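You operate a simulated robot arm through the tools that you are given. There is no shell and no other tool.

You run a simulated two-armed robot. Do the job below in one go: nothing can be reset, and whatever is moved stays where it is left.

## Task
Bag the green cloth and lay the bag in the purple tray.
Fine: use the bag in the loader; draw the white slider back before you lift the bag.

The check looks at the end state, three seconds after you hand in, the way a careful person would. Anything else that was tipped, shoved, dropped, spilled or broken makes it a failure. Flat cloth is picked up by pressing the open fingertips on it (5 to 10 N) and closing them slowly along it; thin cloth reads only 2 to 8 mm in the jaws.

## Robot
Two 7-joint arms with two-finger parallel grippers on one trunk that stands fixed in place. Base frame: the origin is at the foot of the trunk, x ahead of it, y to its left, z up; the work surface is at about z = 800. Readings come in mm, degrees, newtons and seconds.
The left shoulder is at [30, 119, 985], the right one opposite. With the tool pointing down near the work surface each hand reaches from about 280 to 680 mm from the base axis, measured 20 degrees to its own side. Payload 3.43 kg a hand.
The TCP of each hand is the grasp point between the finger pads, 30 mm short of the fingertips. In the tool frame z runs along the fingers and y along their closing line. Largest opening 94 mm; finger width 28, thickness 10; the body of the gripper, 50 by 96 mm, starts 55 mm behind the TCP.
Orientation is that of the tool frame in the base frame, as a unit quaternion [x, y, z, w]. With the fingers straight down and closing along the base's y, the tool's x points along the base's -x, its y along +y and its z along -z.

## Interface
- The arms move only by the tool jog_arm. It takes "left_increments", "right_increments" or both (then of equal length, played together; a hand with none holds still); each is a list of rows, each a list of 3 entries, a list of its own where there are three numbers: the shift along the tool's x, y, z in mm, then the turn, a rotation vector about the tool's x, y, z in degrees, then the gripper command, from -1 (shut) to 1 (fully open), values between in proportion. In form: [[[dx, dy, dz], [ax, ay, az], grip], ...]. A call has 1 to 20 rows; each row shifts and turns the commanded pose from where the row before left it, along the tool's axes as they then stand. Rows are played at 5 a second. More than 50 mm and 8.6 degrees between two rows, or a gripper value outside its range, and nothing of the call is played. Where a pose cannot be reached the arm comes as near as it can. A force on the tool above 50 N (or 10 N above the force at the start of the call, whichever is more), or a blocked arm, ends the call early, and 0.2 s more pass. The fingers move at their own pace (about 72 mm/s each) and stop on an object; they squeeze with about 21 N. The grip force told is the motor's: it shows also when the fingers shut on nothing. Time passes only in rows, and 0.2 s behind the last, so rows that do not move let the fingers close. The reply holds the time, the measured pose of the TCP, the force on the tool along the base axes, the opening and the grip force, in the units named above and with some noise, with the torque about the TCP (base axes, N m) and any sound that the robot's microphone picked up, and new pictures: "views" is both (left out), scene, wrist or none (wrist: the cameras of the hands that moved).
- Cameras (640 x 400 px; columns grow to the right, rows downward): "scene" is now at [28.2, 34.9, 1679.6]; the picture's right is [0.52, -0.86, 0.00], its down [-0.74, -0.44, -0.51] and it looks along [0.44, 0.26, -0.86] (base axes); focal length 323 px, centre (320, 200). "left" rides on the left gripper at [76, -14, -102] in its tool frame; the picture's right is [0.18, 0.98, 0.00], its down [-0.75, 0.14, -0.64] and it looks along [-0.63, 0.12, 0.77] (tool axes); focal length 243 px, centre (320, 200). "right" rides on the right gripper at [76, 14, -102] in its tool frame; the picture's right is [-0.18, 0.98, 0.00], its down [-0.75, -0.14, -0.64] and it looks along [-0.63, -0.12, 0.77] (tool axes); focal length 243 px, centre (320, 200).
- move_column(by): slides the trunk up (or, below 0, down) by that many mm; the arms and the scene camera ride with it, the base frame stays. It gives what a move gives, with no picture.
- turn_head(pan, tilt): turns the head with the scene camera to pan (to the left, within 143 degrees either way) and tilt (down, from -29 to 69), counted from straight ahead of the robot. It gives what a move gives, and a new picture of the scene camera.
- locate(camera, pixels): for up to 12 pixels [column, row] of the newest picture of that camera ("zoom" is the newest enlarged one), the place [x, y, z] in the base frame of the surface seen there, good to about 2 mm. The clock stands still meanwhile.
- close_up(camera, box): a new picture of the part [left, top, right, bottom] of that camera's present view, enlarged. The clock stands still meanwhile.
- sign_off(): hands the job in; it is judged then, once.

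Leave the grippers open and the arms clear of the work at the hand-in unless told otherwise.

The tools are called after "Request:" as name(argument=value, ...) on one line, values as JSON. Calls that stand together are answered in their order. jog_arm: Moves the arms, as the interface text tells. Its arguments: {"type":"object","properties":{"left_increments":{"type":"array","items":{"type":"array"}},"right_increments":{"type":"array","items":{"type":"array"}},"views":{"type":"string","enum":["both","scene","wrist","none"]}},"required":[]} The other tools are called the same way: move_column (by) slides the trunk up or down; turn_head (pan, tilt) turns the head that bears the scene camera; locate (camera, pixels) gives the place of the surface under pixels of a picture; close_up (camera, box) takes an enlarged picture of a part of a camera's view; sign_off () hands the job in.

At the start:

```text
time: 0.0
left_tool_pos: [484.2, 233.5, 1109.2]
left_tool_rot: [0.0, 1.0, 0.0, 0.0]
left_ft_force: [-0.3, 0.1, 1.0]
left_torque: [-0.02, 0.02, 0.02]
left_finger_gap: 93.8
left_finger_force: 0.0
right_tool_pos: [416.7, -103.2, 1043.2]
right_tool_rot: [-0.001, 1.0, 0.001, 0.0]
right_ft_force: [-0.7, -0.1, 0.0]
right_torque: [-0.03, 0.01, 0.02]
right_finger_gap: 94.2
right_finger_force: 0.1
trunk travel left (down, up): [-250.0, 160.0]
head pan, tilt: [31.1, 59.1]
```

scene: 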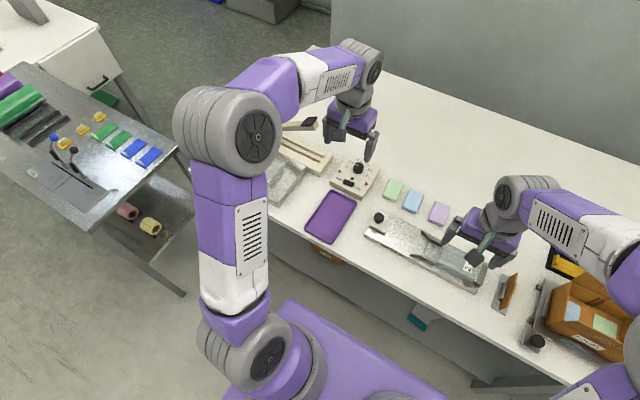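
right: 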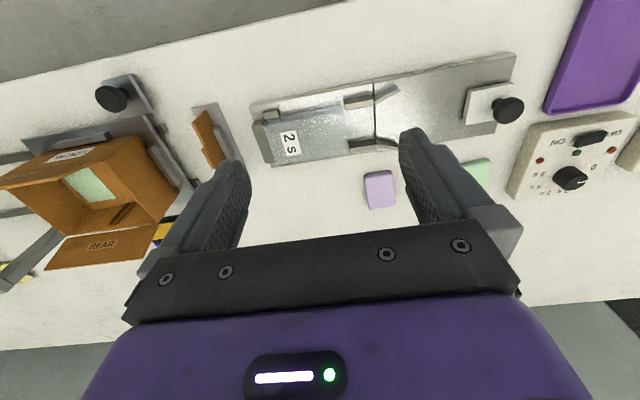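
left: 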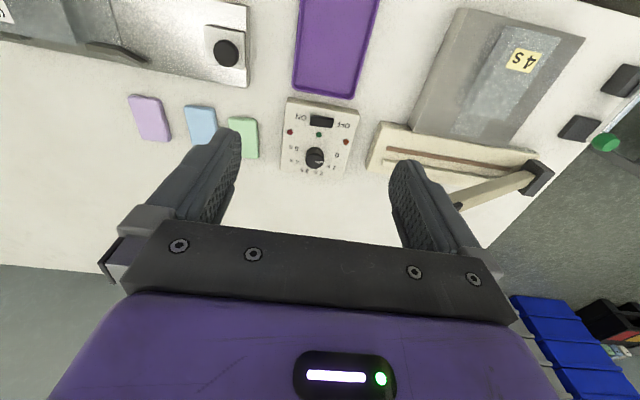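

I see a purple tray, three cloths (green, blue, lilac), a metal loader with a "2 s" label, a sealer with "4 s", a control box and an orange box. I'll enlarge the views before moving anything.

Request:
close_up(camera="scene", box=[240, 100, 500, 300])

Request:
close_up(camera="right", box=[240, 40, 640, 220])

Request:
close_up(camera="left", box=[0, 0, 640, 250])

Request:
close_up(camera="right", box=[0, 60, 320, 280])

```text
2.00 times, centred on (370, 200) of scene
```

zoom: 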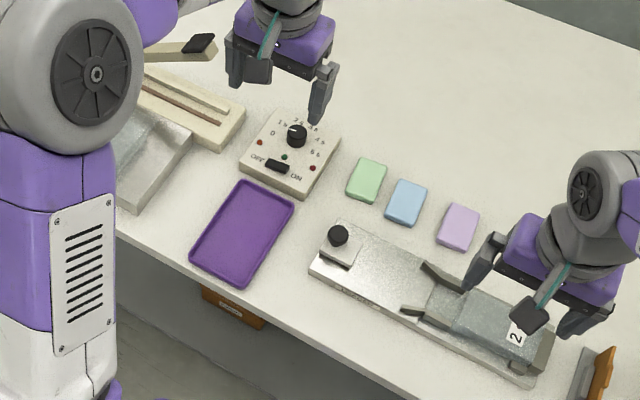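

```text
1.60 times, centred on (440, 130) of right
```

zoom: 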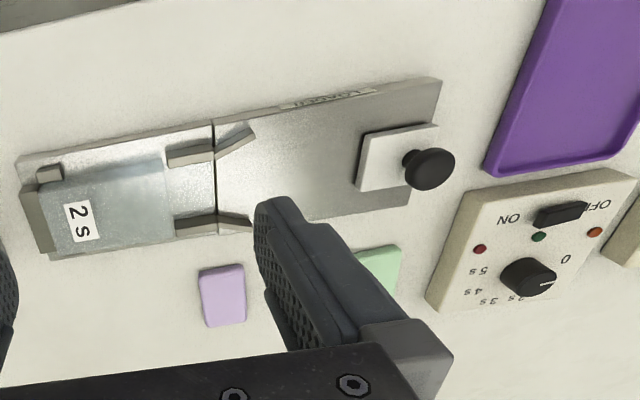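

```text
1.00 times, centred on (320, 125) of left (not enlarged: the box is as wide or as high as the picture)
```

zoom: 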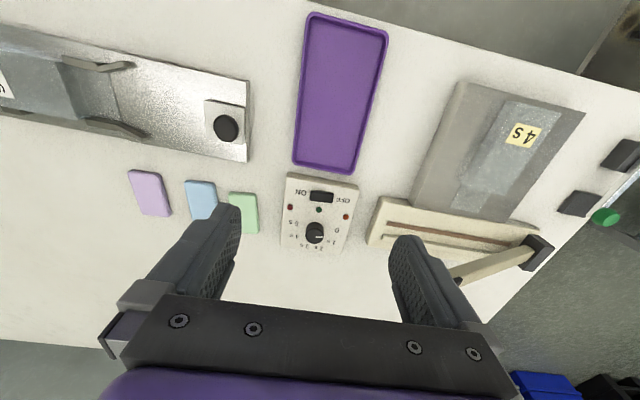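

```text
1.82 times, centred on (160, 170) of right
```

zoom: 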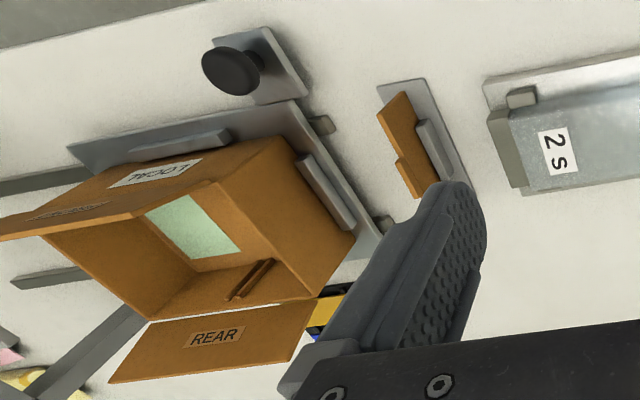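

The slider with its black knob sits at the left (+y) end of the loader, and the bag with the "2 s" label lies at the right end. The orange box also has something green in it. I'll turn the head to see the whole table better.

Request:
turn_head(pan=-5, tilt=55)

```text
time: 1.0
left_tool_pos: [485.0, 233.0, 1108.5]
left_tool_rot: [0.0, 1.0, 0.0, 0.001]
left_ft_force: [-0.6, 0.5, 0.1]
left_torque: [0.02, -0.01, -0.01]
left_finger_gap: 94.0
left_finger_force: 0.1
right_tool_pos: [417.1, -103.6, 1044.5]
right_tool_rot: [0.0, 1.0, 0.001, 0.0]
right_ft_force: [-0.1, 0.1, -0.1]
right_torque: [0.04, -0.01, -0.01]
right_finger_gap: 94.2
right_finger_force: 0.1
trunk travel left (down, up): [-250.0, 160.0]
head pan, tilt: [-5.0, 55.0]
```

scene: 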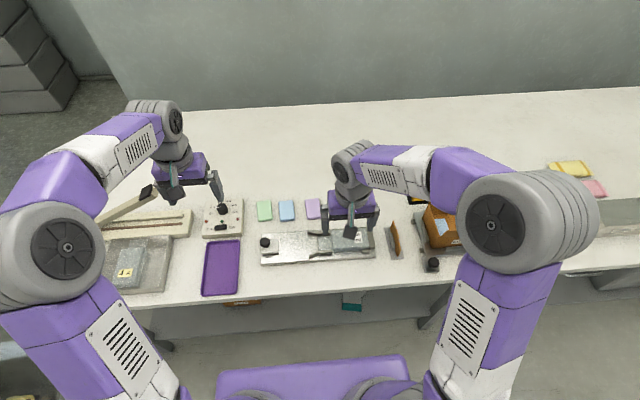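

The loader is in the middle of the picture. I'll enlarge the loader area and the sealer area.

Request:
close_up(camera="scene", box=[240, 180, 400, 280])

Request:
close_up(camera="scene", box=[90, 180, 250, 300])

Request:
close_up(camera="scene", box=[380, 150, 640, 310])

Request:
locate(camera="right", pixels=[[478, 168], [378, 188], [508, 105], [480, 108], [375, 90], [258, 145], [290, 145], [345, 118], [515, 75], [255, 105], [395, 88], [360, 100]])

Request:
locate(camera="left", pixels=[[232, 120], [255, 118], [258, 157], [245, 140], [205, 115], [225, 52], [245, 70], [210, 30], [300, 90], [352, 97], [340, 20], [315, 150]])

```text
4.00 times, centred on (320, 230) of scene
```

zoom: 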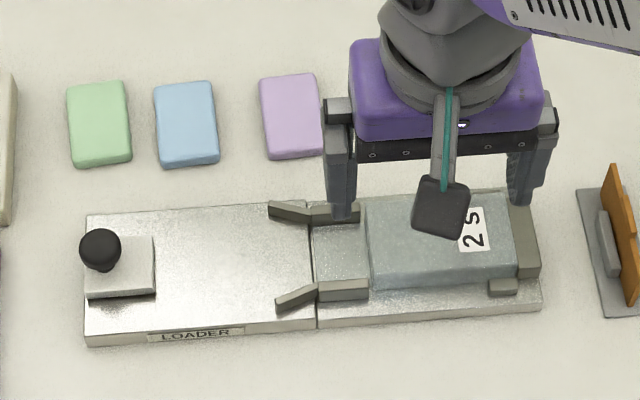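

```text
3.33 times, centred on (170, 240) of scene
```

zoom: 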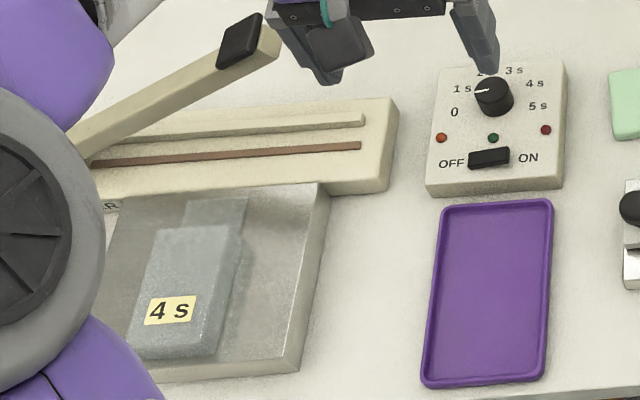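

```text
2.46 times, centred on (510, 230) of scene
```

zoom: 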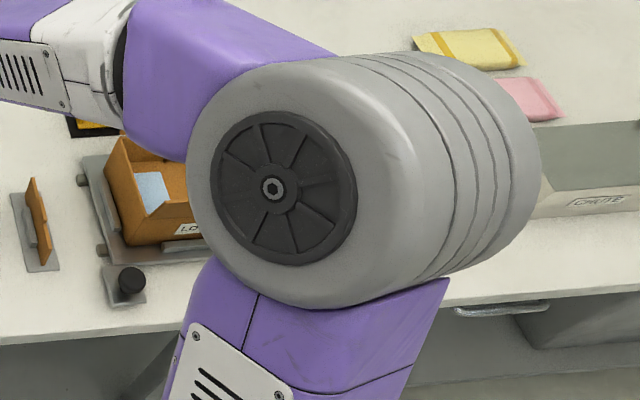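

```text
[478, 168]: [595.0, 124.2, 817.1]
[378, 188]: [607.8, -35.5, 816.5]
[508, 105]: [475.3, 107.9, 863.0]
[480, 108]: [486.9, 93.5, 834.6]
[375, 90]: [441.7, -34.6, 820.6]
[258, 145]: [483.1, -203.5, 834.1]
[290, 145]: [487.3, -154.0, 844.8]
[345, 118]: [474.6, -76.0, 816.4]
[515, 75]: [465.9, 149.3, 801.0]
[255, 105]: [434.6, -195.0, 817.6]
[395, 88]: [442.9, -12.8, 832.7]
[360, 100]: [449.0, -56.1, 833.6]
```

```text
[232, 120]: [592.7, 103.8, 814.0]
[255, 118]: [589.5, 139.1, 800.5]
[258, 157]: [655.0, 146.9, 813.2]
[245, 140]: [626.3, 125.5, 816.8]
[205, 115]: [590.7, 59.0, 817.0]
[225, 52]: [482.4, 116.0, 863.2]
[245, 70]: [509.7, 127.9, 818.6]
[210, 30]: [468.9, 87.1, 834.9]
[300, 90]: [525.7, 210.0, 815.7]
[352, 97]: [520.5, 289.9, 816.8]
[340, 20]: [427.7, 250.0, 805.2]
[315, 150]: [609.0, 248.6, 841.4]
```

The green cloth is at about (623, 122), a pad roughly 15 mm thick. I'll lift the right arm away so the loader can be seen from above.

Request:
jog_arm(right_increments=[[[0, -40, -20], [0, 0, 0], 1], [[0, -40, -20], [0, 0, 0], 1], [[0, -40, -10], [0, 0, 0], 1], [[0, -40, 0], [0, 0, 0], 1], [[0, -40, 0], [0, 0, 0], 1]])

```text
time: 2.2
left_tool_pos: [485.0, 233.6, 1110.0]
left_tool_rot: [0.0, 1.0, 0.0, 0.0]
left_ft_force: [0.2, 0.0, 0.9]
left_torque: [0.05, 0.04, 0.03]
left_finger_gap: 93.9
left_finger_force: 0.0
right_tool_pos: [416.3, -302.5, 1098.4]
right_tool_rot: [0.0, 1.0, 0.001, 0.001]
right_ft_force: [0.0, 0.0, 0.4]
right_torque: [0.04, 0.03, 0.0]
right_finger_gap: 93.9
right_finger_force: 0.1
trunk travel left (down, up): [-250.0, 160.0]
head pan, tilt: [-5.0, 55.0]
```

scene: 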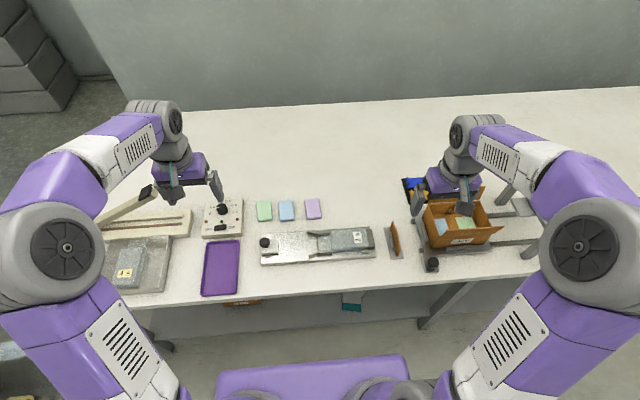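
right: 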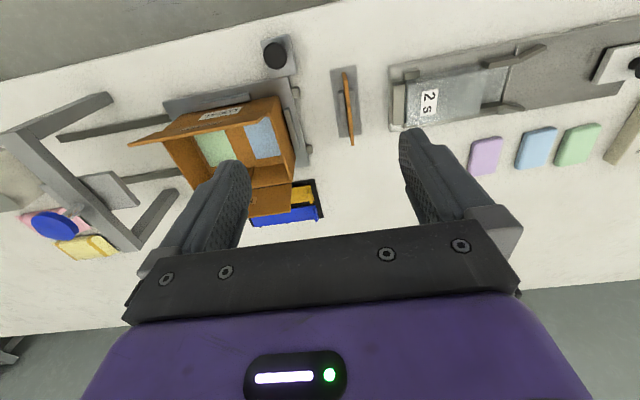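

Now the loader is clear. I'll enlarge it to get the geometry.

Request:
close_up(camera="scene", box=[250, 215, 390, 275])

Request:
close_up(camera="right", box=[380, 20, 640, 180])

```text
4.57 times, centred on (320, 245) of scene
```

zoom: 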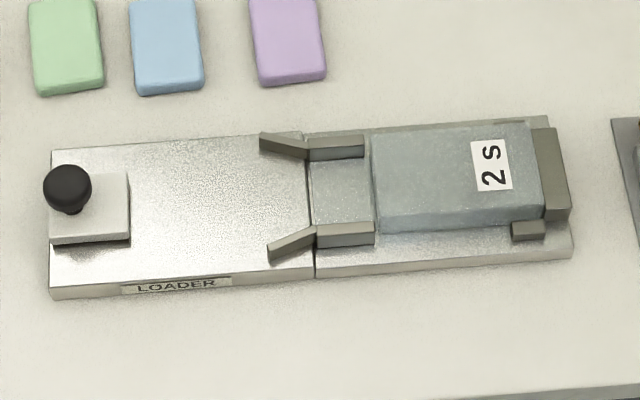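

```text
2.46 times, centred on (510, 100) of right
```

zoom: 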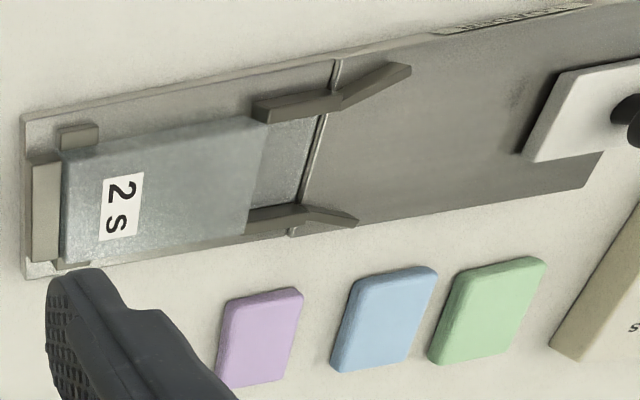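

I'll read the coordinates of the guides, bag, neck, slider and cloths in this enlarged picture.

Request:
locate(camera="zoom", pixels=[[345, 98], [405, 70], [262, 108], [300, 212], [352, 222], [250, 218], [268, 125], [245, 230], [65, 155], [65, 258], [160, 180], [285, 160]])

Request:
locate(camera="zoom", pixels=[[40, 200], [78, 133], [530, 150], [560, 80], [565, 130], [625, 110], [630, 70], [440, 345], [465, 270], [540, 262], [510, 355], [490, 310]])

```text
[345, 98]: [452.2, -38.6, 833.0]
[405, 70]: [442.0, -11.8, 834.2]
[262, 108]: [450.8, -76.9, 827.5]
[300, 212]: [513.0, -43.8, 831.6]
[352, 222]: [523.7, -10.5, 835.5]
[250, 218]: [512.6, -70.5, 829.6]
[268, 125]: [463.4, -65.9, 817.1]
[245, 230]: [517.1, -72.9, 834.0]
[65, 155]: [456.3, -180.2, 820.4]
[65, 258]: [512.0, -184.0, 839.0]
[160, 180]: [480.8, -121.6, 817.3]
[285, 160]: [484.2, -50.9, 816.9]
```

```text
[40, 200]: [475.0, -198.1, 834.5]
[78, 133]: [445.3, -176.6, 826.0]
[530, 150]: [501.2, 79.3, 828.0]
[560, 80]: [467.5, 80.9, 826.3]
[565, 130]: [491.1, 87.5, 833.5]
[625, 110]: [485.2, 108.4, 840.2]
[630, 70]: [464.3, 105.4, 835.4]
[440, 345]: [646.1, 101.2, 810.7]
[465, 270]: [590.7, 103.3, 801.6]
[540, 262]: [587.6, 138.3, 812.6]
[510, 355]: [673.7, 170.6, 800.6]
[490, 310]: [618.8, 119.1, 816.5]
```

The loader channel runs between guides at x ≈ 456 and x ≈ 511, with the funnel starting at y ≈ -11. The cloth is about 36 mm in y and 60 mm in x, so it must be turned 90° to fit. I'll measure the cloths' edges precisely in an enlarged view.

Request:
close_up(camera="left", box=[110, 0, 300, 190])

```text
2.11 times, centred on (205, 95) of left
```

zoom: 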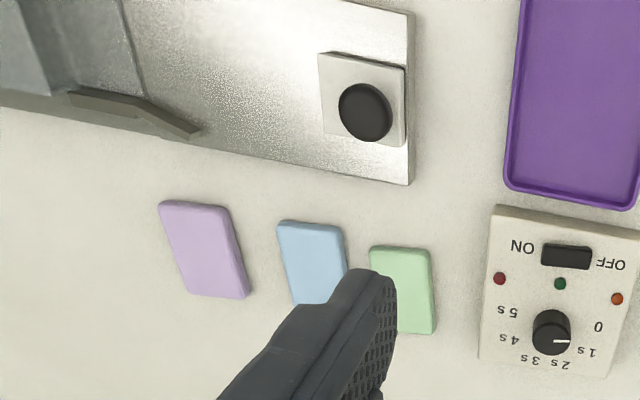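

Request:
locate(camera="zoom", pixels=[[374, 252], [428, 252], [430, 330], [410, 290], [341, 235], [282, 228], [346, 262], [340, 255], [324, 56], [404, 70], [402, 140], [365, 110]])

Request:
locate(camera="zoom", pixels=[[362, 262], [358, 250], [376, 262], [436, 300], [490, 330], [482, 355], [330, 110], [410, 20], [412, 180], [340, 95], [390, 110], [400, 332]])

```text
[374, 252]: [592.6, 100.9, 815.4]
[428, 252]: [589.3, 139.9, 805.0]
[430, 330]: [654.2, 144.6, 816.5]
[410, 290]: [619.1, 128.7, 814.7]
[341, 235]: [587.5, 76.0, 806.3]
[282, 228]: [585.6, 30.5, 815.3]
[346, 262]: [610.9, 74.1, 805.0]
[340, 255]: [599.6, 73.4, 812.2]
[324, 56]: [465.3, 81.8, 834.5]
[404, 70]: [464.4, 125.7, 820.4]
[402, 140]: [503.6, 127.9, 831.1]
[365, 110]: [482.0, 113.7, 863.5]
```

```text
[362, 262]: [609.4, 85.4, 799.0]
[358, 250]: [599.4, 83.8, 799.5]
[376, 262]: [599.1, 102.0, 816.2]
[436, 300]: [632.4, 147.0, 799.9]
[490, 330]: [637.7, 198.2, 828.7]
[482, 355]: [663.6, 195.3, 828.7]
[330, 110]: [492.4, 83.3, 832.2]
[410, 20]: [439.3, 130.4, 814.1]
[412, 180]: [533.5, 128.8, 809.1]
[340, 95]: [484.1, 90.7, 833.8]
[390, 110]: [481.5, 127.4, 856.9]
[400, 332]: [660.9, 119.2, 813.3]
```

The green cloth spans about x 588–660 and y 100–146, and the blue one ends at y ≈ 77. I'll bring the left hand above the green cloth with a part-open gripper, staying high for now.

Request:
jog_arm(left_increments=[[[-23, -18, 30], [0, 0, 0], 0.2], [[-23, -18, 30], [0, 0, 0], 0.2], [[-23, -18, 30], [0, 0, 0], 0.2], [[-23, -18, 30], [0, 0, 0], 0.2], [[-23, -19, 30], [0, 0, 0], 0.2], [[-24, -19, 30], [0, 0, 0], 0.2], [[0, 0, 0], [0, 0, 0], 0.2]])

```text
time: 3.8
left_tool_pos: [620.7, 122.6, 927.3]
left_tool_rot: [0.0, 1.0, 0.001, 0.0]
left_ft_force: [0.2, 0.4, 0.5]
left_torque: [0.0, 0.01, 0.0]
left_finger_gap: 56.6
left_finger_force: 0.1
right_tool_pos: [414.8, -301.8, 1097.2]
right_tool_rot: [-0.001, 1.0, 0.0, 0.001]
right_ft_force: [0.6, 0.2, 0.1]
right_torque: [-0.01, -0.04, 0.0]
right_finger_gap: 93.9
right_finger_force: 0.1
trunk travel left (down, up): [-250.0, 160.0]
head pan, tilt: [-5.0, 55.0]
```

scene: 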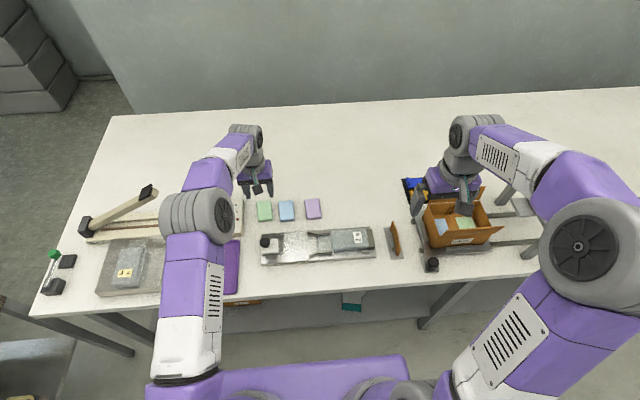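
left: 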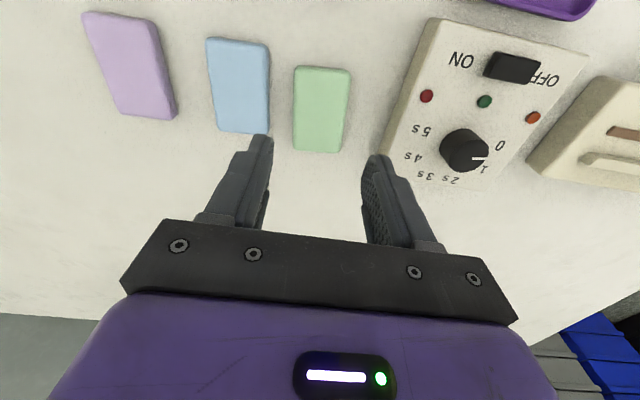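

The green cloth lies just ahead of the fingers at (322, 110). I'll re-measure its corners from here.

Request:
locate(camera="left", pixels=[[298, 70], [347, 73], [297, 146], [338, 149], [322, 110], [294, 110], [347, 110], [268, 110], [272, 60], [383, 150], [320, 69], [318, 148]])

Request:
close_up(camera="left", box=[200, 40, 440, 190])

```text
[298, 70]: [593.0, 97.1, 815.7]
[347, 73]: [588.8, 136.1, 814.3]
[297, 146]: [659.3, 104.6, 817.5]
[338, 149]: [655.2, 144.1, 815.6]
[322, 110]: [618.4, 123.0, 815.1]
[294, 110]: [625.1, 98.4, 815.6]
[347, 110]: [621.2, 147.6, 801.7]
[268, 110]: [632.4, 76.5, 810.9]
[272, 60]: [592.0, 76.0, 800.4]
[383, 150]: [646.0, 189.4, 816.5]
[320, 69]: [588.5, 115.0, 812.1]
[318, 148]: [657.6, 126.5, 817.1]
```

```text
2.67 times, centred on (320, 115) of left
```

zoom: 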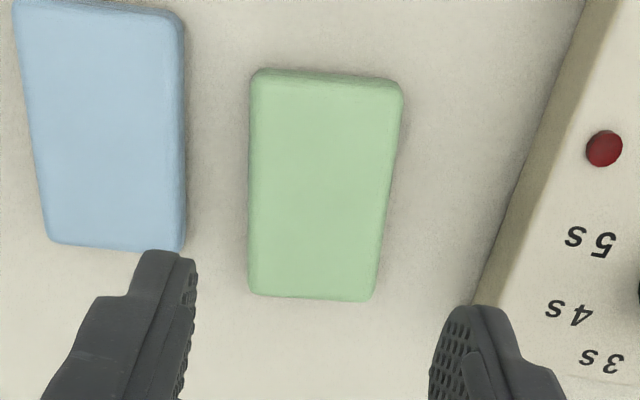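

The cloth's long axis is turned about +6.4° from x and its centre is near (624, 121). I'll align the yaw, set the gap to about 54 mm and descend part way.

Request:
jog_arm(left_increments=[[[-3.3, -1.6, 10], [0, 0, -6.4], 0.15], [[0, 0, 20], [0, 0, 0], 0.15], [[0, 0, 20], [0, 0, 0], 0.15], [[0, 0, 5], [0, 0, 0], 0.15]], views="wrist")

```text
time: 4.8
left_tool_pos: [627.4, 123.5, 873.1]
left_tool_rot: [-0.056, 0.998, 0.0, -0.001]
left_ft_force: [0.5, 0.0, 0.5]
left_torque: [0.01, -0.01, 0.01]
left_finger_gap: 54.1
left_finger_force: 0.0
right_tool_pos: [416.7, -301.4, 1097.5]
right_tool_rot: [0.0, 1.0, 0.0, 0.0]
right_ft_force: [-0.4, 0.2, 0.6]
right_torque: [-0.01, 0.04, 0.02]
right_finger_gap: 93.7
right_finger_force: 0.1
trunk travel left (down, up): [-250.0, 160.0]
head pan, tilt: [-5.0, 55.0]
```

left: 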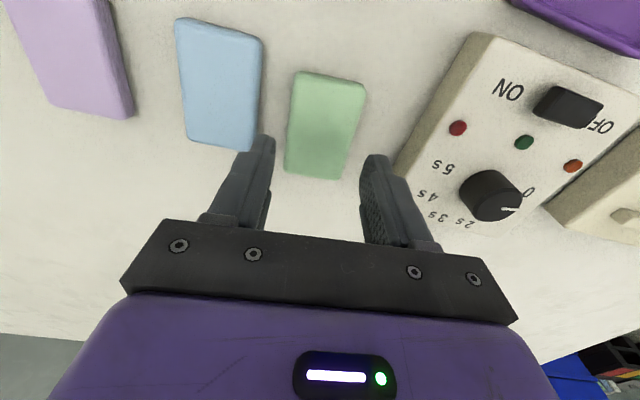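

The cloth sits between the finger lines. I'll check its corners once more from this height before going down.

Request:
locate(camera="left", pixels=[[298, 75], [362, 84], [288, 170], [338, 176], [325, 125], [286, 150], [347, 155], [260, 70], [250, 148]])

```text
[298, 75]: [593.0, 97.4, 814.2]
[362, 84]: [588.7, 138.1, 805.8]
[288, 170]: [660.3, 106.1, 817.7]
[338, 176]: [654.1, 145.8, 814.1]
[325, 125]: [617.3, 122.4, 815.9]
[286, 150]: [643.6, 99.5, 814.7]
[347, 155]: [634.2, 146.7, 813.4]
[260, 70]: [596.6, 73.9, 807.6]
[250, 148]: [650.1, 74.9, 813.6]
```

The cloth is centred at (624, 122). I'll descend to TCP z ≈ 835, tips about 5 mm above the table, and close slowly.

Request:
jog_arm(left_increments=[[[0, 0, 20], [0, 0, 0], 0.15], [[0, 0, 18], [0, 0, 0], 0.15], [[0, 0, 0], [0, 0, 0], 0.15], [[0, 0, 0], [0, 0, 0], 0.0], [[0, 0, 0], [0, 0, 0], -0.08], [[0, 0, 0], [0, 0, 0], -0.12], [[0, 0, 0], [0, 0, 0], -0.16], [[0, 0, 0], [0, 0, 0], -0.2]])

```text
time: 6.6
left_tool_pos: [627.7, 122.4, 836.7]
left_tool_rot: [-0.056, 0.998, 0.0, -0.001]
left_ft_force: [0.6, -0.2, 0.3]
left_torque: [-0.01, -0.01, 0.0]
left_finger_gap: 46.3
left_finger_force: 20.4
right_tool_pos: [417.0, -302.0, 1096.5]
right_tool_rot: [0.001, 1.0, 0.001, 0.0]
right_ft_force: [0.2, 0.1, -0.9]
right_torque: [0.01, -0.01, -0.01]
right_finger_gap: 93.9
right_finger_force: 0.1
trunk travel left (down, up): [-250.0, 160.0]
head pan, tilt: [-5.0, 55.0]
```

scene: 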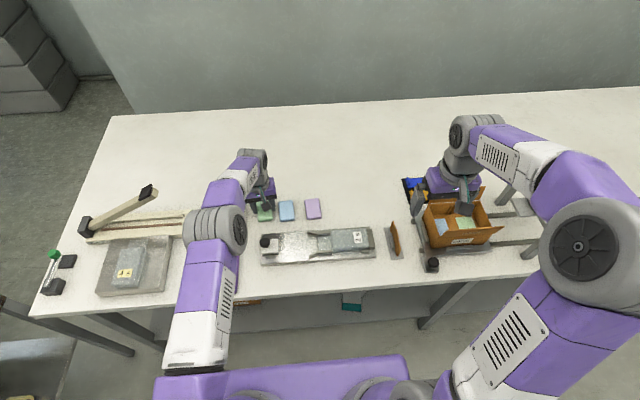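
left: 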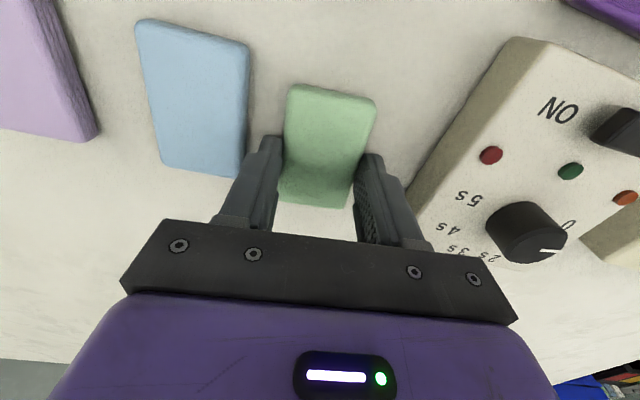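

The jaws hold the cloth at 46 mm with 20 N. I'll lift it straight up.

Request:
jog_arm(left_increments=[[[0, 0, 0], [0, 0, 0], -1], [[0, 0, -15], [0, 0, 0], -1], [[0, 0, -30], [0, 0, 0], -1], [[0, 0, -35], [0, 0, 0], -1], [[0, 0, -30], [0, 0, 0], -1]], views="wrist")

```text
time: 7.8
left_tool_pos: [627.9, 124.6, 946.9]
left_tool_rot: [-0.056, 0.998, 0.0, 0.001]
left_ft_force: [-0.2, -0.5, 0.6]
left_torque: [-0.01, 0.0, 0.01]
left_finger_gap: 46.1
left_finger_force: 20.7
right_tool_pos: [415.6, -300.4, 1096.8]
right_tool_rot: [0.0, 1.0, 0.001, 0.001]
right_ft_force: [-0.6, -0.7, -0.2]
right_torque: [0.01, 0.0, 0.01]
right_finger_gap: 93.9
right_finger_force: 0.1
trunk travel left (down, up): [-250.0, 160.0]
head pan, tilt: [-5.0, 55.0]
```

left: 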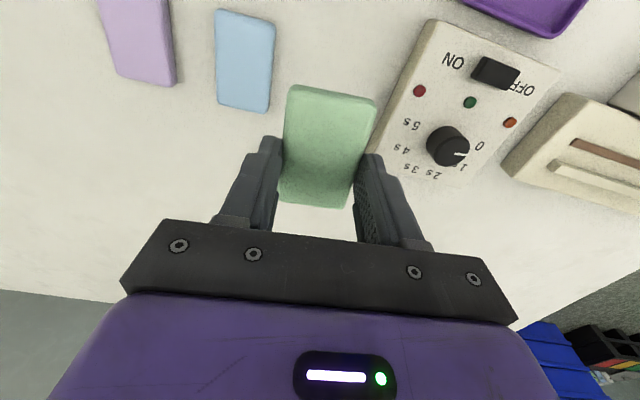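

The cloth hangs level in the jaws. Next I'll turn the hand about its axis until the cloth's long side lies along y, with the camera on the +y side.

Request:
jog_arm(left_increments=[[[0, 0, 0], [0, 0, 8], -1], [[0, 0, 0], [0, 0, 8], -1], [[0, 0, 0], [0, 0, 8], -1], [[0, 0, 0], [0, 0, 8], -1], [[0, 0, 0], [0, 0, 8], -1], [[0, 0, 0], [0, 0, 8], -1], [[0, 0, 0], [0, 0, 8], -1], [[0, 0, 0], [0, 0, 8], -1], [[0, 0, 0], [0, 0, 8], -1], [[0, 0, 0], [0, 0, 8], -1], [[0, 0, 0], [0, 0, 8], -1], [[0, 0, 0], [0, 0, 8.4], -1]])

```text
time: 10.4
left_tool_pos: [627.6, 121.2, 945.9]
left_tool_rot: [0.709, 0.706, 0.0, 0.0]
left_ft_force: [-0.6, 1.3, 0.5]
left_torque: [-0.02, 0.01, 0.0]
left_finger_gap: 46.5
left_finger_force: 20.7
right_tool_pos: [416.5, -301.5, 1097.3]
right_tool_rot: [0.0, 1.0, 0.001, 0.0]
right_ft_force: [-0.4, -1.3, 0.2]
right_torque: [-0.01, -0.01, -0.01]
right_finger_gap: 94.0
right_finger_force: 0.1
trunk travel left (down, up): [-250.0, 160.0]
head pan, tilt: [-5.0, 55.0]
```

scene: 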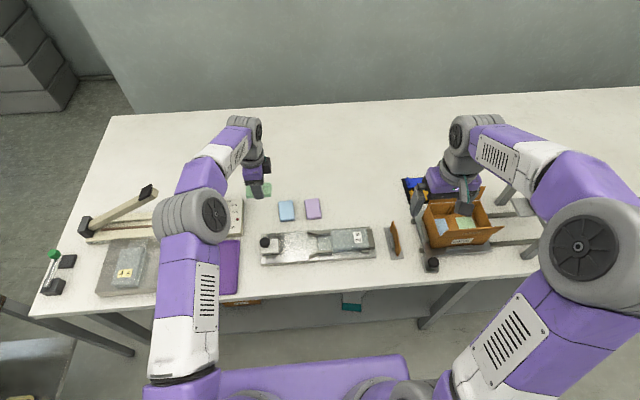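
left: 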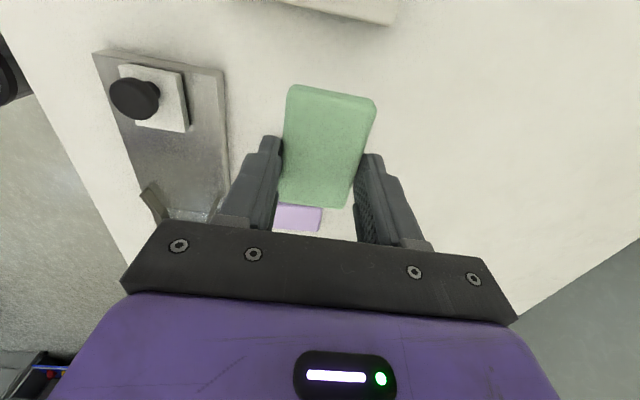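

The hand is turned, with fingers closing along x. I'll move above the loader plate to about (484, 38), staying at z ≈ 945.

Request:
jog_arm(left_increments=[[[-21, -36, 0], [0, 0, 0], -1], [[-21, -36, 0], [0, 0, 0], -1], [[-21, -36, 0], [0, 0, 0], -1], [[-21, -35, 0], [0, 0, 0], -1], [[0, 0, 0], [0, 0, 0], -1]])

```text
time: 11.6
left_tool_pos: [480.9, 37.3, 947.6]
left_tool_rot: [0.707, 0.707, 0.0, 0.0]
left_ft_force: [-0.4, 0.4, 0.3]
left_torque: [0.0, 0.01, 0.01]
left_finger_gap: 46.4
left_finger_force: 20.4
right_tool_pos: [417.1, -302.5, 1096.7]
right_tool_rot: [0.0, 1.0, 0.0, 0.0]
right_ft_force: [-0.2, 0.2, 0.5]
right_torque: [0.01, -0.02, 0.01]
right_finger_gap: 94.1
right_finger_force: 0.0
trunk travel left (down, up): [-250.0, 160.0]
head pan, tilt: [-5.0, 55.0]
```

scene: 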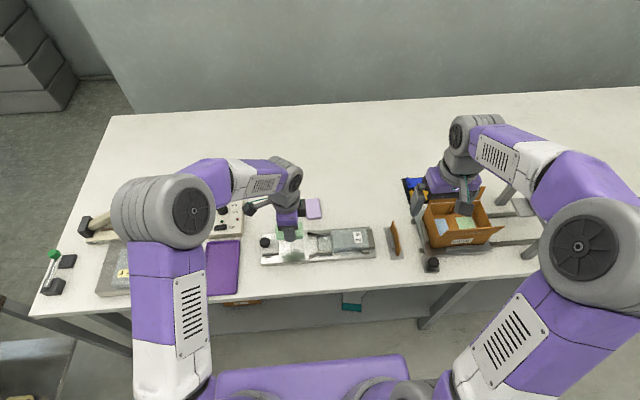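
left: 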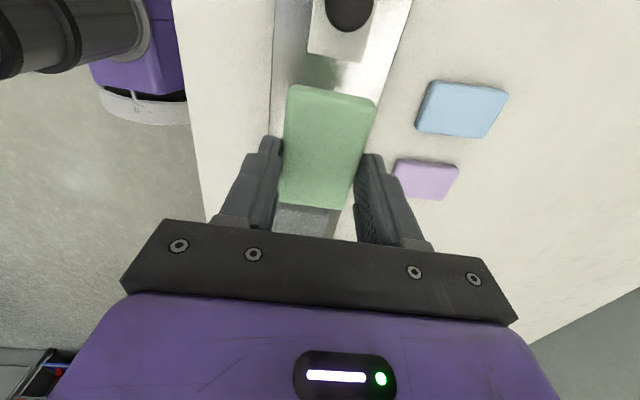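

I'll compare the held cloth's position with the slider and plate from the wrist view.

Request:
locate(camera="left", pixels=[[292, 90], [372, 102], [284, 200], [345, 204], [325, 150], [310, 52], [365, 60], [330, 85], [350, 10], [290, 45], [392, 50], [305, 222]])

Request:
close_up(camera="scene", box=[250, 205, 390, 285])

```text
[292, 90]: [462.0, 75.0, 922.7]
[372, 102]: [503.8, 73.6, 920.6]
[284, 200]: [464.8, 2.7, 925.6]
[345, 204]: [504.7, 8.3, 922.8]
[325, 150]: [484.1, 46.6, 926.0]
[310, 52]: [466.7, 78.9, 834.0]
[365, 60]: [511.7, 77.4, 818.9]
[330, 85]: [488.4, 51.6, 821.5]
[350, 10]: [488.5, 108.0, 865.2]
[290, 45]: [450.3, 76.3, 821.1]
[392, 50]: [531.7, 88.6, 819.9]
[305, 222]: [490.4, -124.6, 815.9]
```

```text
4.57 times, centred on (320, 245) of scene
```

zoom: 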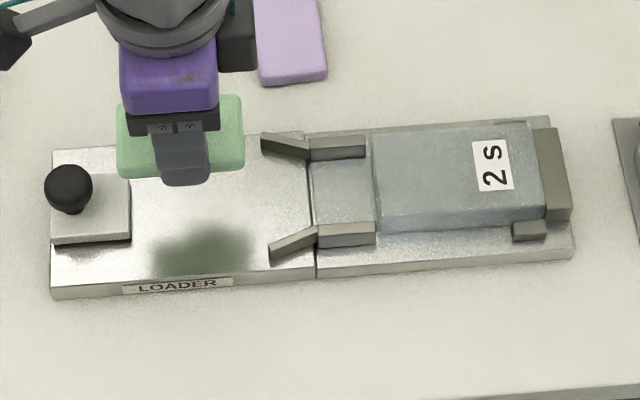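

The cloth centre is at (483.5, 39) and its back edge is only 4 mm from the slider front. I'll shift 6 mm toward -y and lower until it just touches the plate.

Request:
jog_arm(left_increments=[[[-6, 0, 20], [0, 0, 0], -1], [[0, 0, 30], [0, 0, 0], -1], [[0, 0, 25], [0, 0, 0], -1], [[0, 0, 12], [0, 0, 0], -1], [[0, 0, 3], [0, 0, 0], -1], [[0, 0, 0], [0, 0, 0], -1]])

```text
time: 13.0
left_tool_pos: [483.9, 31.0, 857.9]
left_tool_rot: [0.707, 0.707, 0.002, 0.001]
left_ft_force: [-1.3, 0.1, 12.3]
left_torque: [0.06, 0.15, 0.0]
left_finger_gap: 46.4
left_finger_force: 21.2
right_tool_pos: [415.9, -302.1, 1096.8]
right_tool_rot: [0.0, 1.0, 0.0, 0.001]
right_ft_force: [0.1, -0.1, 0.0]
right_torque: [-0.01, 0.01, -0.01]
right_finger_gap: 94.2
right_finger_force: 0.0
trunk travel left (down, up): [-250.0, 160.0]
head pan, tilt: [-5.0, 55.0]
```

scene: 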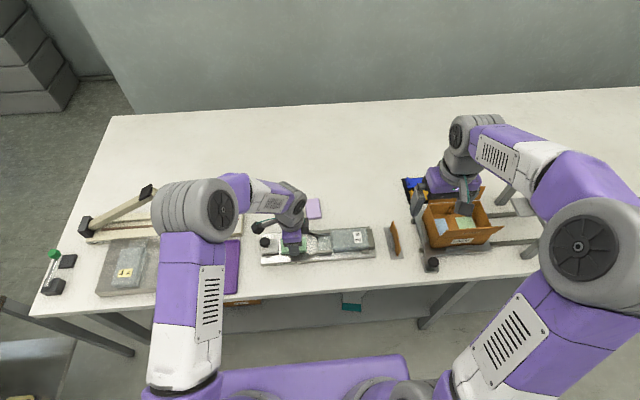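
left: 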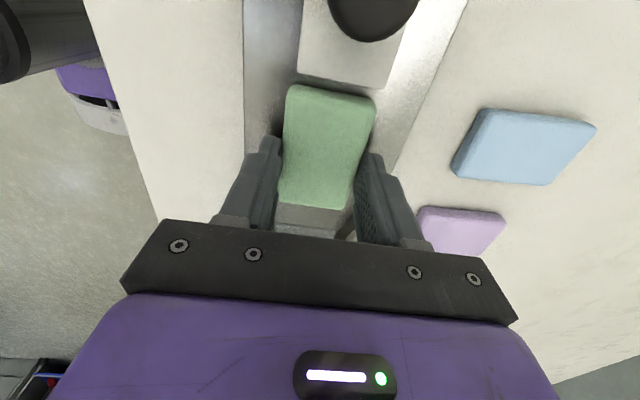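

12 N of contact shows the cloth rests on the plate. I'll ease off 1 mm, open to about 62 mm and rise straight up.

Request:
jog_arm(left_increments=[[[0, 0, -1.5], [0, 0, 0], -1], [[0, 0, 0], [0, 0, 0], 0.1], [[0, 0, 0], [0, 0, 0], 0.3], [[0, 0, 0], [0, 0, 0], 0.3], [[0, 0, -20], [0, 0, 0], 0.3], [[0, 0, -40], [0, 0, 0], 0.3], [[0, 0, -40], [0, 0, 0], 0.3]])

```text
time: 14.6
left_tool_pos: [485.9, 33.3, 959.0]
left_tool_rot: [0.708, 0.707, -0.001, 0.0]
left_ft_force: [0.6, 0.8, -1.4]
left_torque: [-0.01, 0.02, 0.0]
left_finger_gap: 61.2
left_finger_force: 0.0
right_tool_pos: [416.8, -301.0, 1098.5]
right_tool_rot: [0.001, 1.0, 0.0, 0.001]
right_ft_force: [-1.0, -0.4, -0.2]
right_torque: [-0.02, 0.04, 0.04]
right_finger_gap: 94.0
right_finger_force: 0.1
trunk travel left (down, up): [-250.0, 160.0]
head pan, tilt: [-5.0, 55.0]
```

scene: 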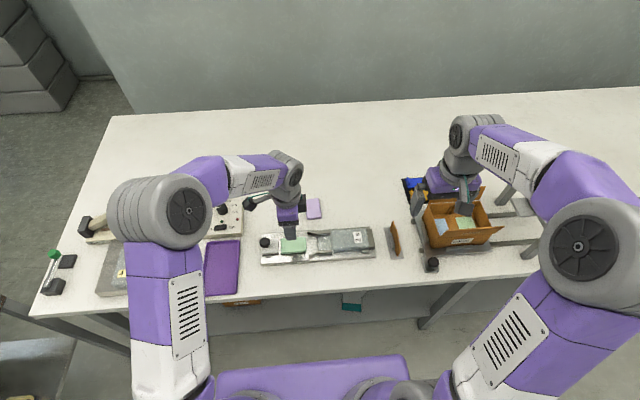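
left: 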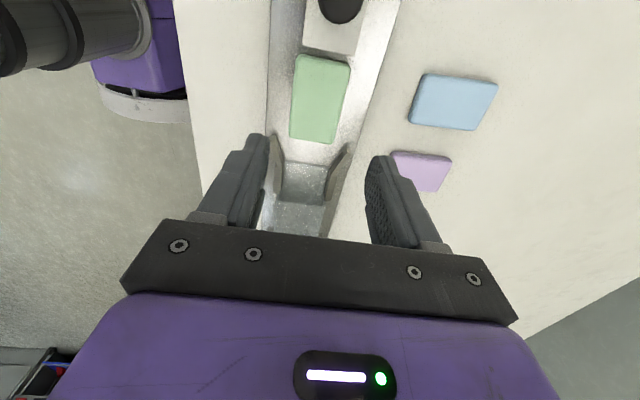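

The cloth lies on the plate between slider and funnel. I'll enlarge the funnel and bag mouth.

Request:
close_up(camera="left", box=[240, 40, 400, 240])

Request:
locate(camera="left", pixels=[[297, 60], [347, 66], [293, 137], [335, 140], [303, 45], [355, 53], [275, 140], [348, 150], [282, 190], [325, 195]])

```text
2.00 times, centred on (320, 140) of left
```

zoom: 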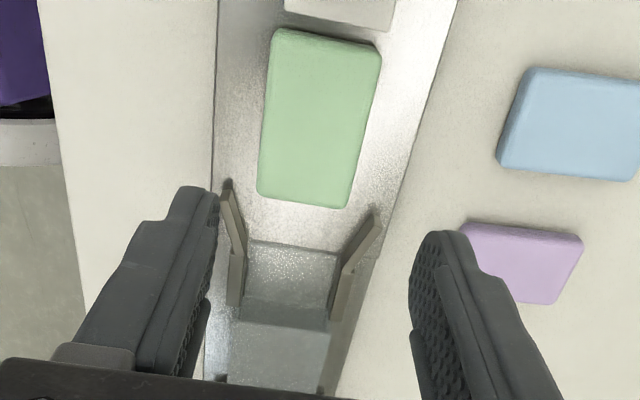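

```text
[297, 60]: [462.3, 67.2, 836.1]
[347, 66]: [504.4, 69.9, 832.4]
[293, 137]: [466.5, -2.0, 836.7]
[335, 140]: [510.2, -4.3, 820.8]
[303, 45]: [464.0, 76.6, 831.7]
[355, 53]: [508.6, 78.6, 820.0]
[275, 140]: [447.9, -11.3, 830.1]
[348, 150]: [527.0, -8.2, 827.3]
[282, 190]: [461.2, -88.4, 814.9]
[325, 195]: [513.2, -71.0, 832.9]
```

The cloth is straight and lined up with the funnel, with the bag mouth at y ≈ -72. I'll turn the hand back so the fingers close along y, then move near the slider knob.

Request:
jog_arm(left_increments=[[[0, 0, -5], [0, 0, -8.2], 0.0], [[0, 0, 0], [0, 0, -8.2], 0.0], [[0, 0, 0], [0, 0, -8.2], 0.0], [[0, 0, 0], [0, 0, -8.2], 0.0], [[0, 0, 0], [0, 0, -8.2], 0.0], [[0, 0, 0], [0, 0, -8.2], 0.0], [[0, 0, 0], [0, 0, -8.2], 0.0], [[0, 0, 0], [0, 0, -8.2], 0.0], [[0, 0, 0], [0, 0, -8.2], 0.0], [[0, 0, 0], [0, 0, -8.2], 0.0], [[0, 0, 0], [0, 0, -8], 0.0], [[0, 40, 0], [0, 0, 0], 0.0], [[0, 39, 0], [0, 0, 0], 0.0], [[0, 0, 0], [0, 0, 0], 0.0]])

```text
time: 17.6
left_tool_pos: [485.2, 108.2, 963.7]
left_tool_rot: [0.001, 1.0, 0.0, 0.0]
left_ft_force: [0.5, -0.3, -0.5]
left_torque: [-0.01, 0.03, 0.01]
left_finger_gap: 46.8
left_finger_force: 0.0
right_tool_pos: [417.6, -301.6, 1096.6]
right_tool_rot: [0.001, 1.0, 0.001, 0.0]
right_ft_force: [0.5, 0.4, -0.1]
right_torque: [0.04, 0.02, 0.02]
right_finger_gap: 93.9
right_finger_force: 0.1
trunk travel left (down, up): [-250.0, 160.0]
head pan, tilt: [-5.0, 55.0]
```

scene: 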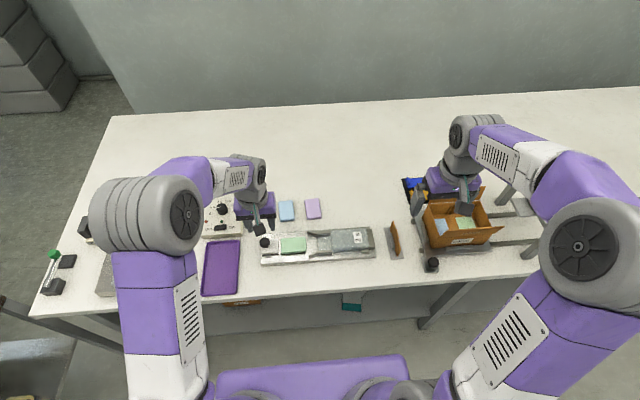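
left: 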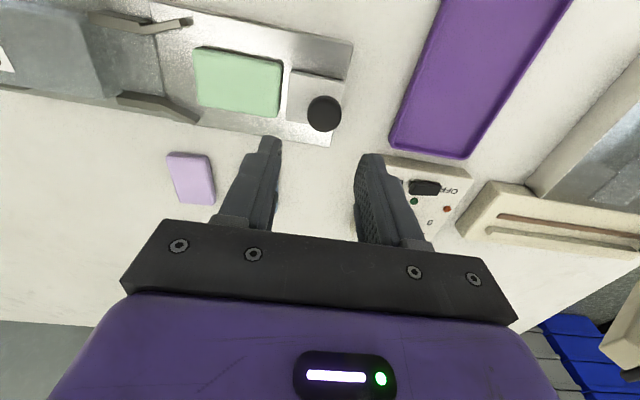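

The knob shows at (323, 113) in the wrist view. I'll enlarge it and measure.

Request:
close_up(camera="left", box=[270, 60, 370, 140])

Request:
locate(camera="left", pixels=[[322, 103], [323, 98], [323, 113], [308, 113], [339, 113], [323, 129], [290, 75], [343, 82], [287, 118], [334, 135]])

```text
5.00 times, centred on (320, 100) of left
```

zoom: 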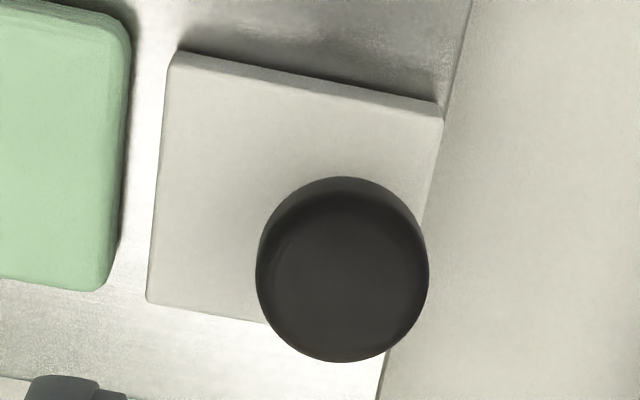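

```text
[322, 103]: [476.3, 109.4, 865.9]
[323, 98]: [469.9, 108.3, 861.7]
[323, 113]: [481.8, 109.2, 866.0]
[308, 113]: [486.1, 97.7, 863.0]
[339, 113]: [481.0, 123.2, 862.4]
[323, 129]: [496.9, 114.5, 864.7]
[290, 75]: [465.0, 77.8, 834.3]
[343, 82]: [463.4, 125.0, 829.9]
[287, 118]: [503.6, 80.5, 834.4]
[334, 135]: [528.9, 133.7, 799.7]
```

The knob centre is (483, 110.5), about 26 mm across with its top at z 866. I'll lower over it with the tips at z ≈ 849 and close along y.

Request:
jog_arm(left_increments=[[[1, 2, 30], [0, 0, 0], 0.0], [[0, 0, 30], [0, 0, 0], 0.0], [[0, 0, 24], [0, 0, 0], 0.0], [[0, 0, 0], [0, 0, 0], 0.0], [[0, 0, 0], [0, 0, 0], -0.3], [[0, 0, 0], [0, 0, 0], -0.6], [[0, 0, 0], [0, 0, 0], -1]])

```text
time: 19.2
left_tool_pos: [484.6, 112.0, 877.7]
left_tool_rot: [0.0, 1.0, 0.001, 0.0]
left_ft_force: [0.2, 0.2, 0.1]
left_torque: [0.0, -0.08, 0.03]
left_finger_gap: 29.2
left_finger_force: 44.9
right_tool_pos: [416.9, -301.3, 1097.3]
right_tool_rot: [0.0, 1.0, 0.001, 0.0]
right_ft_force: [0.0, 0.0, 0.6]
right_torque: [0.04, -0.04, 0.0]
right_finger_gap: 94.1
right_finger_force: 0.0
trunk travel left (down, up): [-250.0, 160.0]
head pan, tilt: [-5.0, 55.0]
```

scene: 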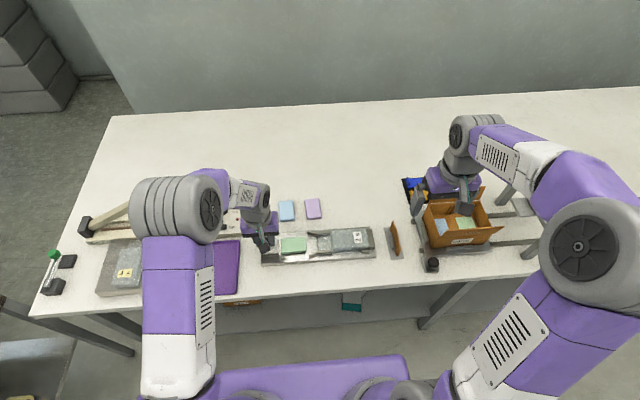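
left: 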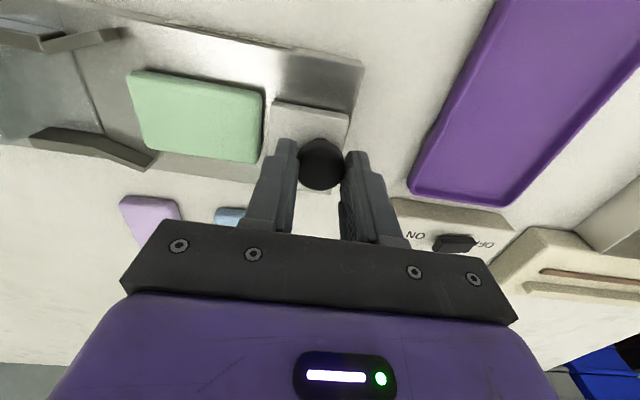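

The knob is gripped at 29 mm. I'll push the slider gently toward -y in small rows, 48 mm first, and watch the force.

Request:
jog_arm(left_increments=[[[0, -4, 0], [0, 0, 0], -1], [[0, -8, 0], [0, 0, 0], -1], [[0, -8, 0], [0, 0, 0], -1], [[0, -8, 0], [0, 0, 0], -1], [[0, -8, 0], [0, 0, 0], -1], [[0, -8, 0], [0, 0, 0], -1], [[0, -4, 0], [0, 0, 0], -1]])

```text
time: 20.8
left_tool_pos: [484.8, 64.1, 878.1]
left_tool_rot: [0.0, 1.0, 0.0, 0.001]
left_ft_force: [0.9, -0.7, 5.5]
left_torque: [0.0, -0.37, 0.01]
left_finger_gap: 29.1
left_finger_force: 45.0
right_tool_pos: [416.7, -301.6, 1097.5]
right_tool_rot: [0.001, 1.0, 0.001, 0.001]
right_ft_force: [0.8, 0.1, 0.4]
right_torque: [-0.01, 0.0, 0.01]
right_finger_gap: 94.0
right_finger_force: 0.0
trunk travel left (down, up): [-250.0, 160.0]
head pan, tilt: [-5.0, 55.0]
```

scene: 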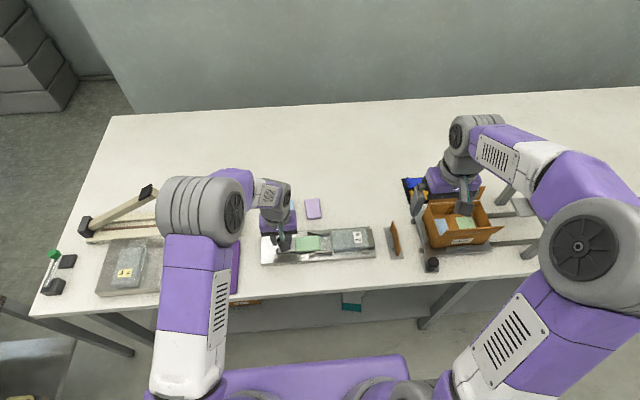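
left: 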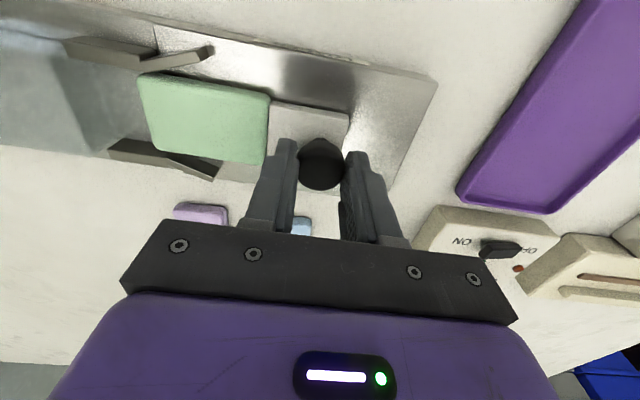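

The slider is carrying the cloth straight into the funnel with little force. I'll carry on another 48 mm.

Request:
jog_arm(left_increments=[[[0, -8, 0], [0, 0, 0], -1], [[0, -8, 0], [0, 0, 0], -1], [[0, -8, 0], [0, 0, 0], -1], [[0, -8, 0], [0, 0, 0], -1], [[0, -8, 0], [0, 0, 0], -1], [[0, -8, 0], [0, 0, 0], -1]])

```text
time: 22.2
left_tool_pos: [484.3, 16.3, 877.6]
left_tool_rot: [0.001, 1.0, -0.001, 0.002]
left_ft_force: [10.2, -0.4, 14.7]
left_torque: [0.09, -0.68, 0.03]
left_finger_gap: 29.1
left_finger_force: 44.9
right_tool_pos: [416.8, -301.2, 1096.3]
right_tool_rot: [0.0, 1.0, 0.001, 0.0]
right_ft_force: [1.2, 1.2, 0.0]
right_torque: [0.04, 0.02, -0.03]
right_finger_gap: 94.1
right_finger_force: 0.0
trunk travel left (down, up): [-250.0, 160.0]
head pan, tilt: [-5.0, 55.0]
```

scene: 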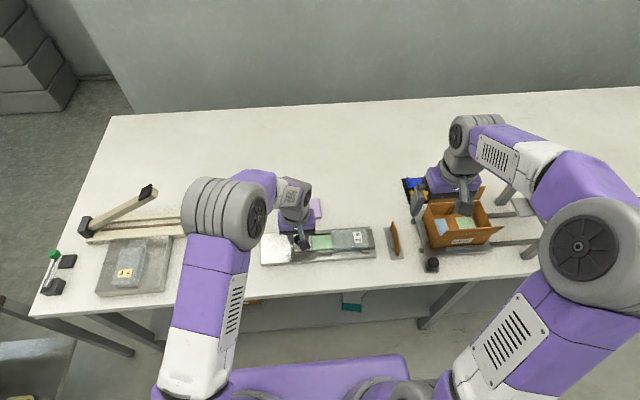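
left: 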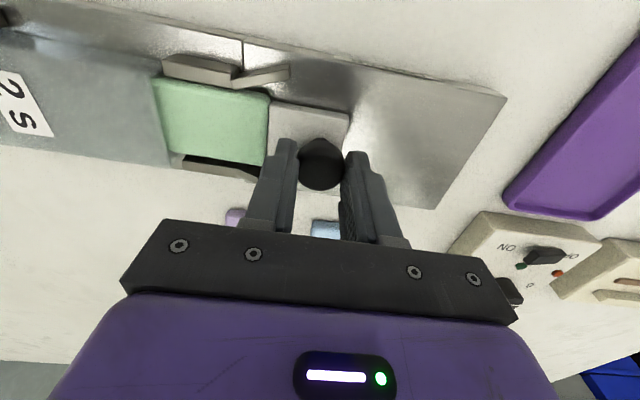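

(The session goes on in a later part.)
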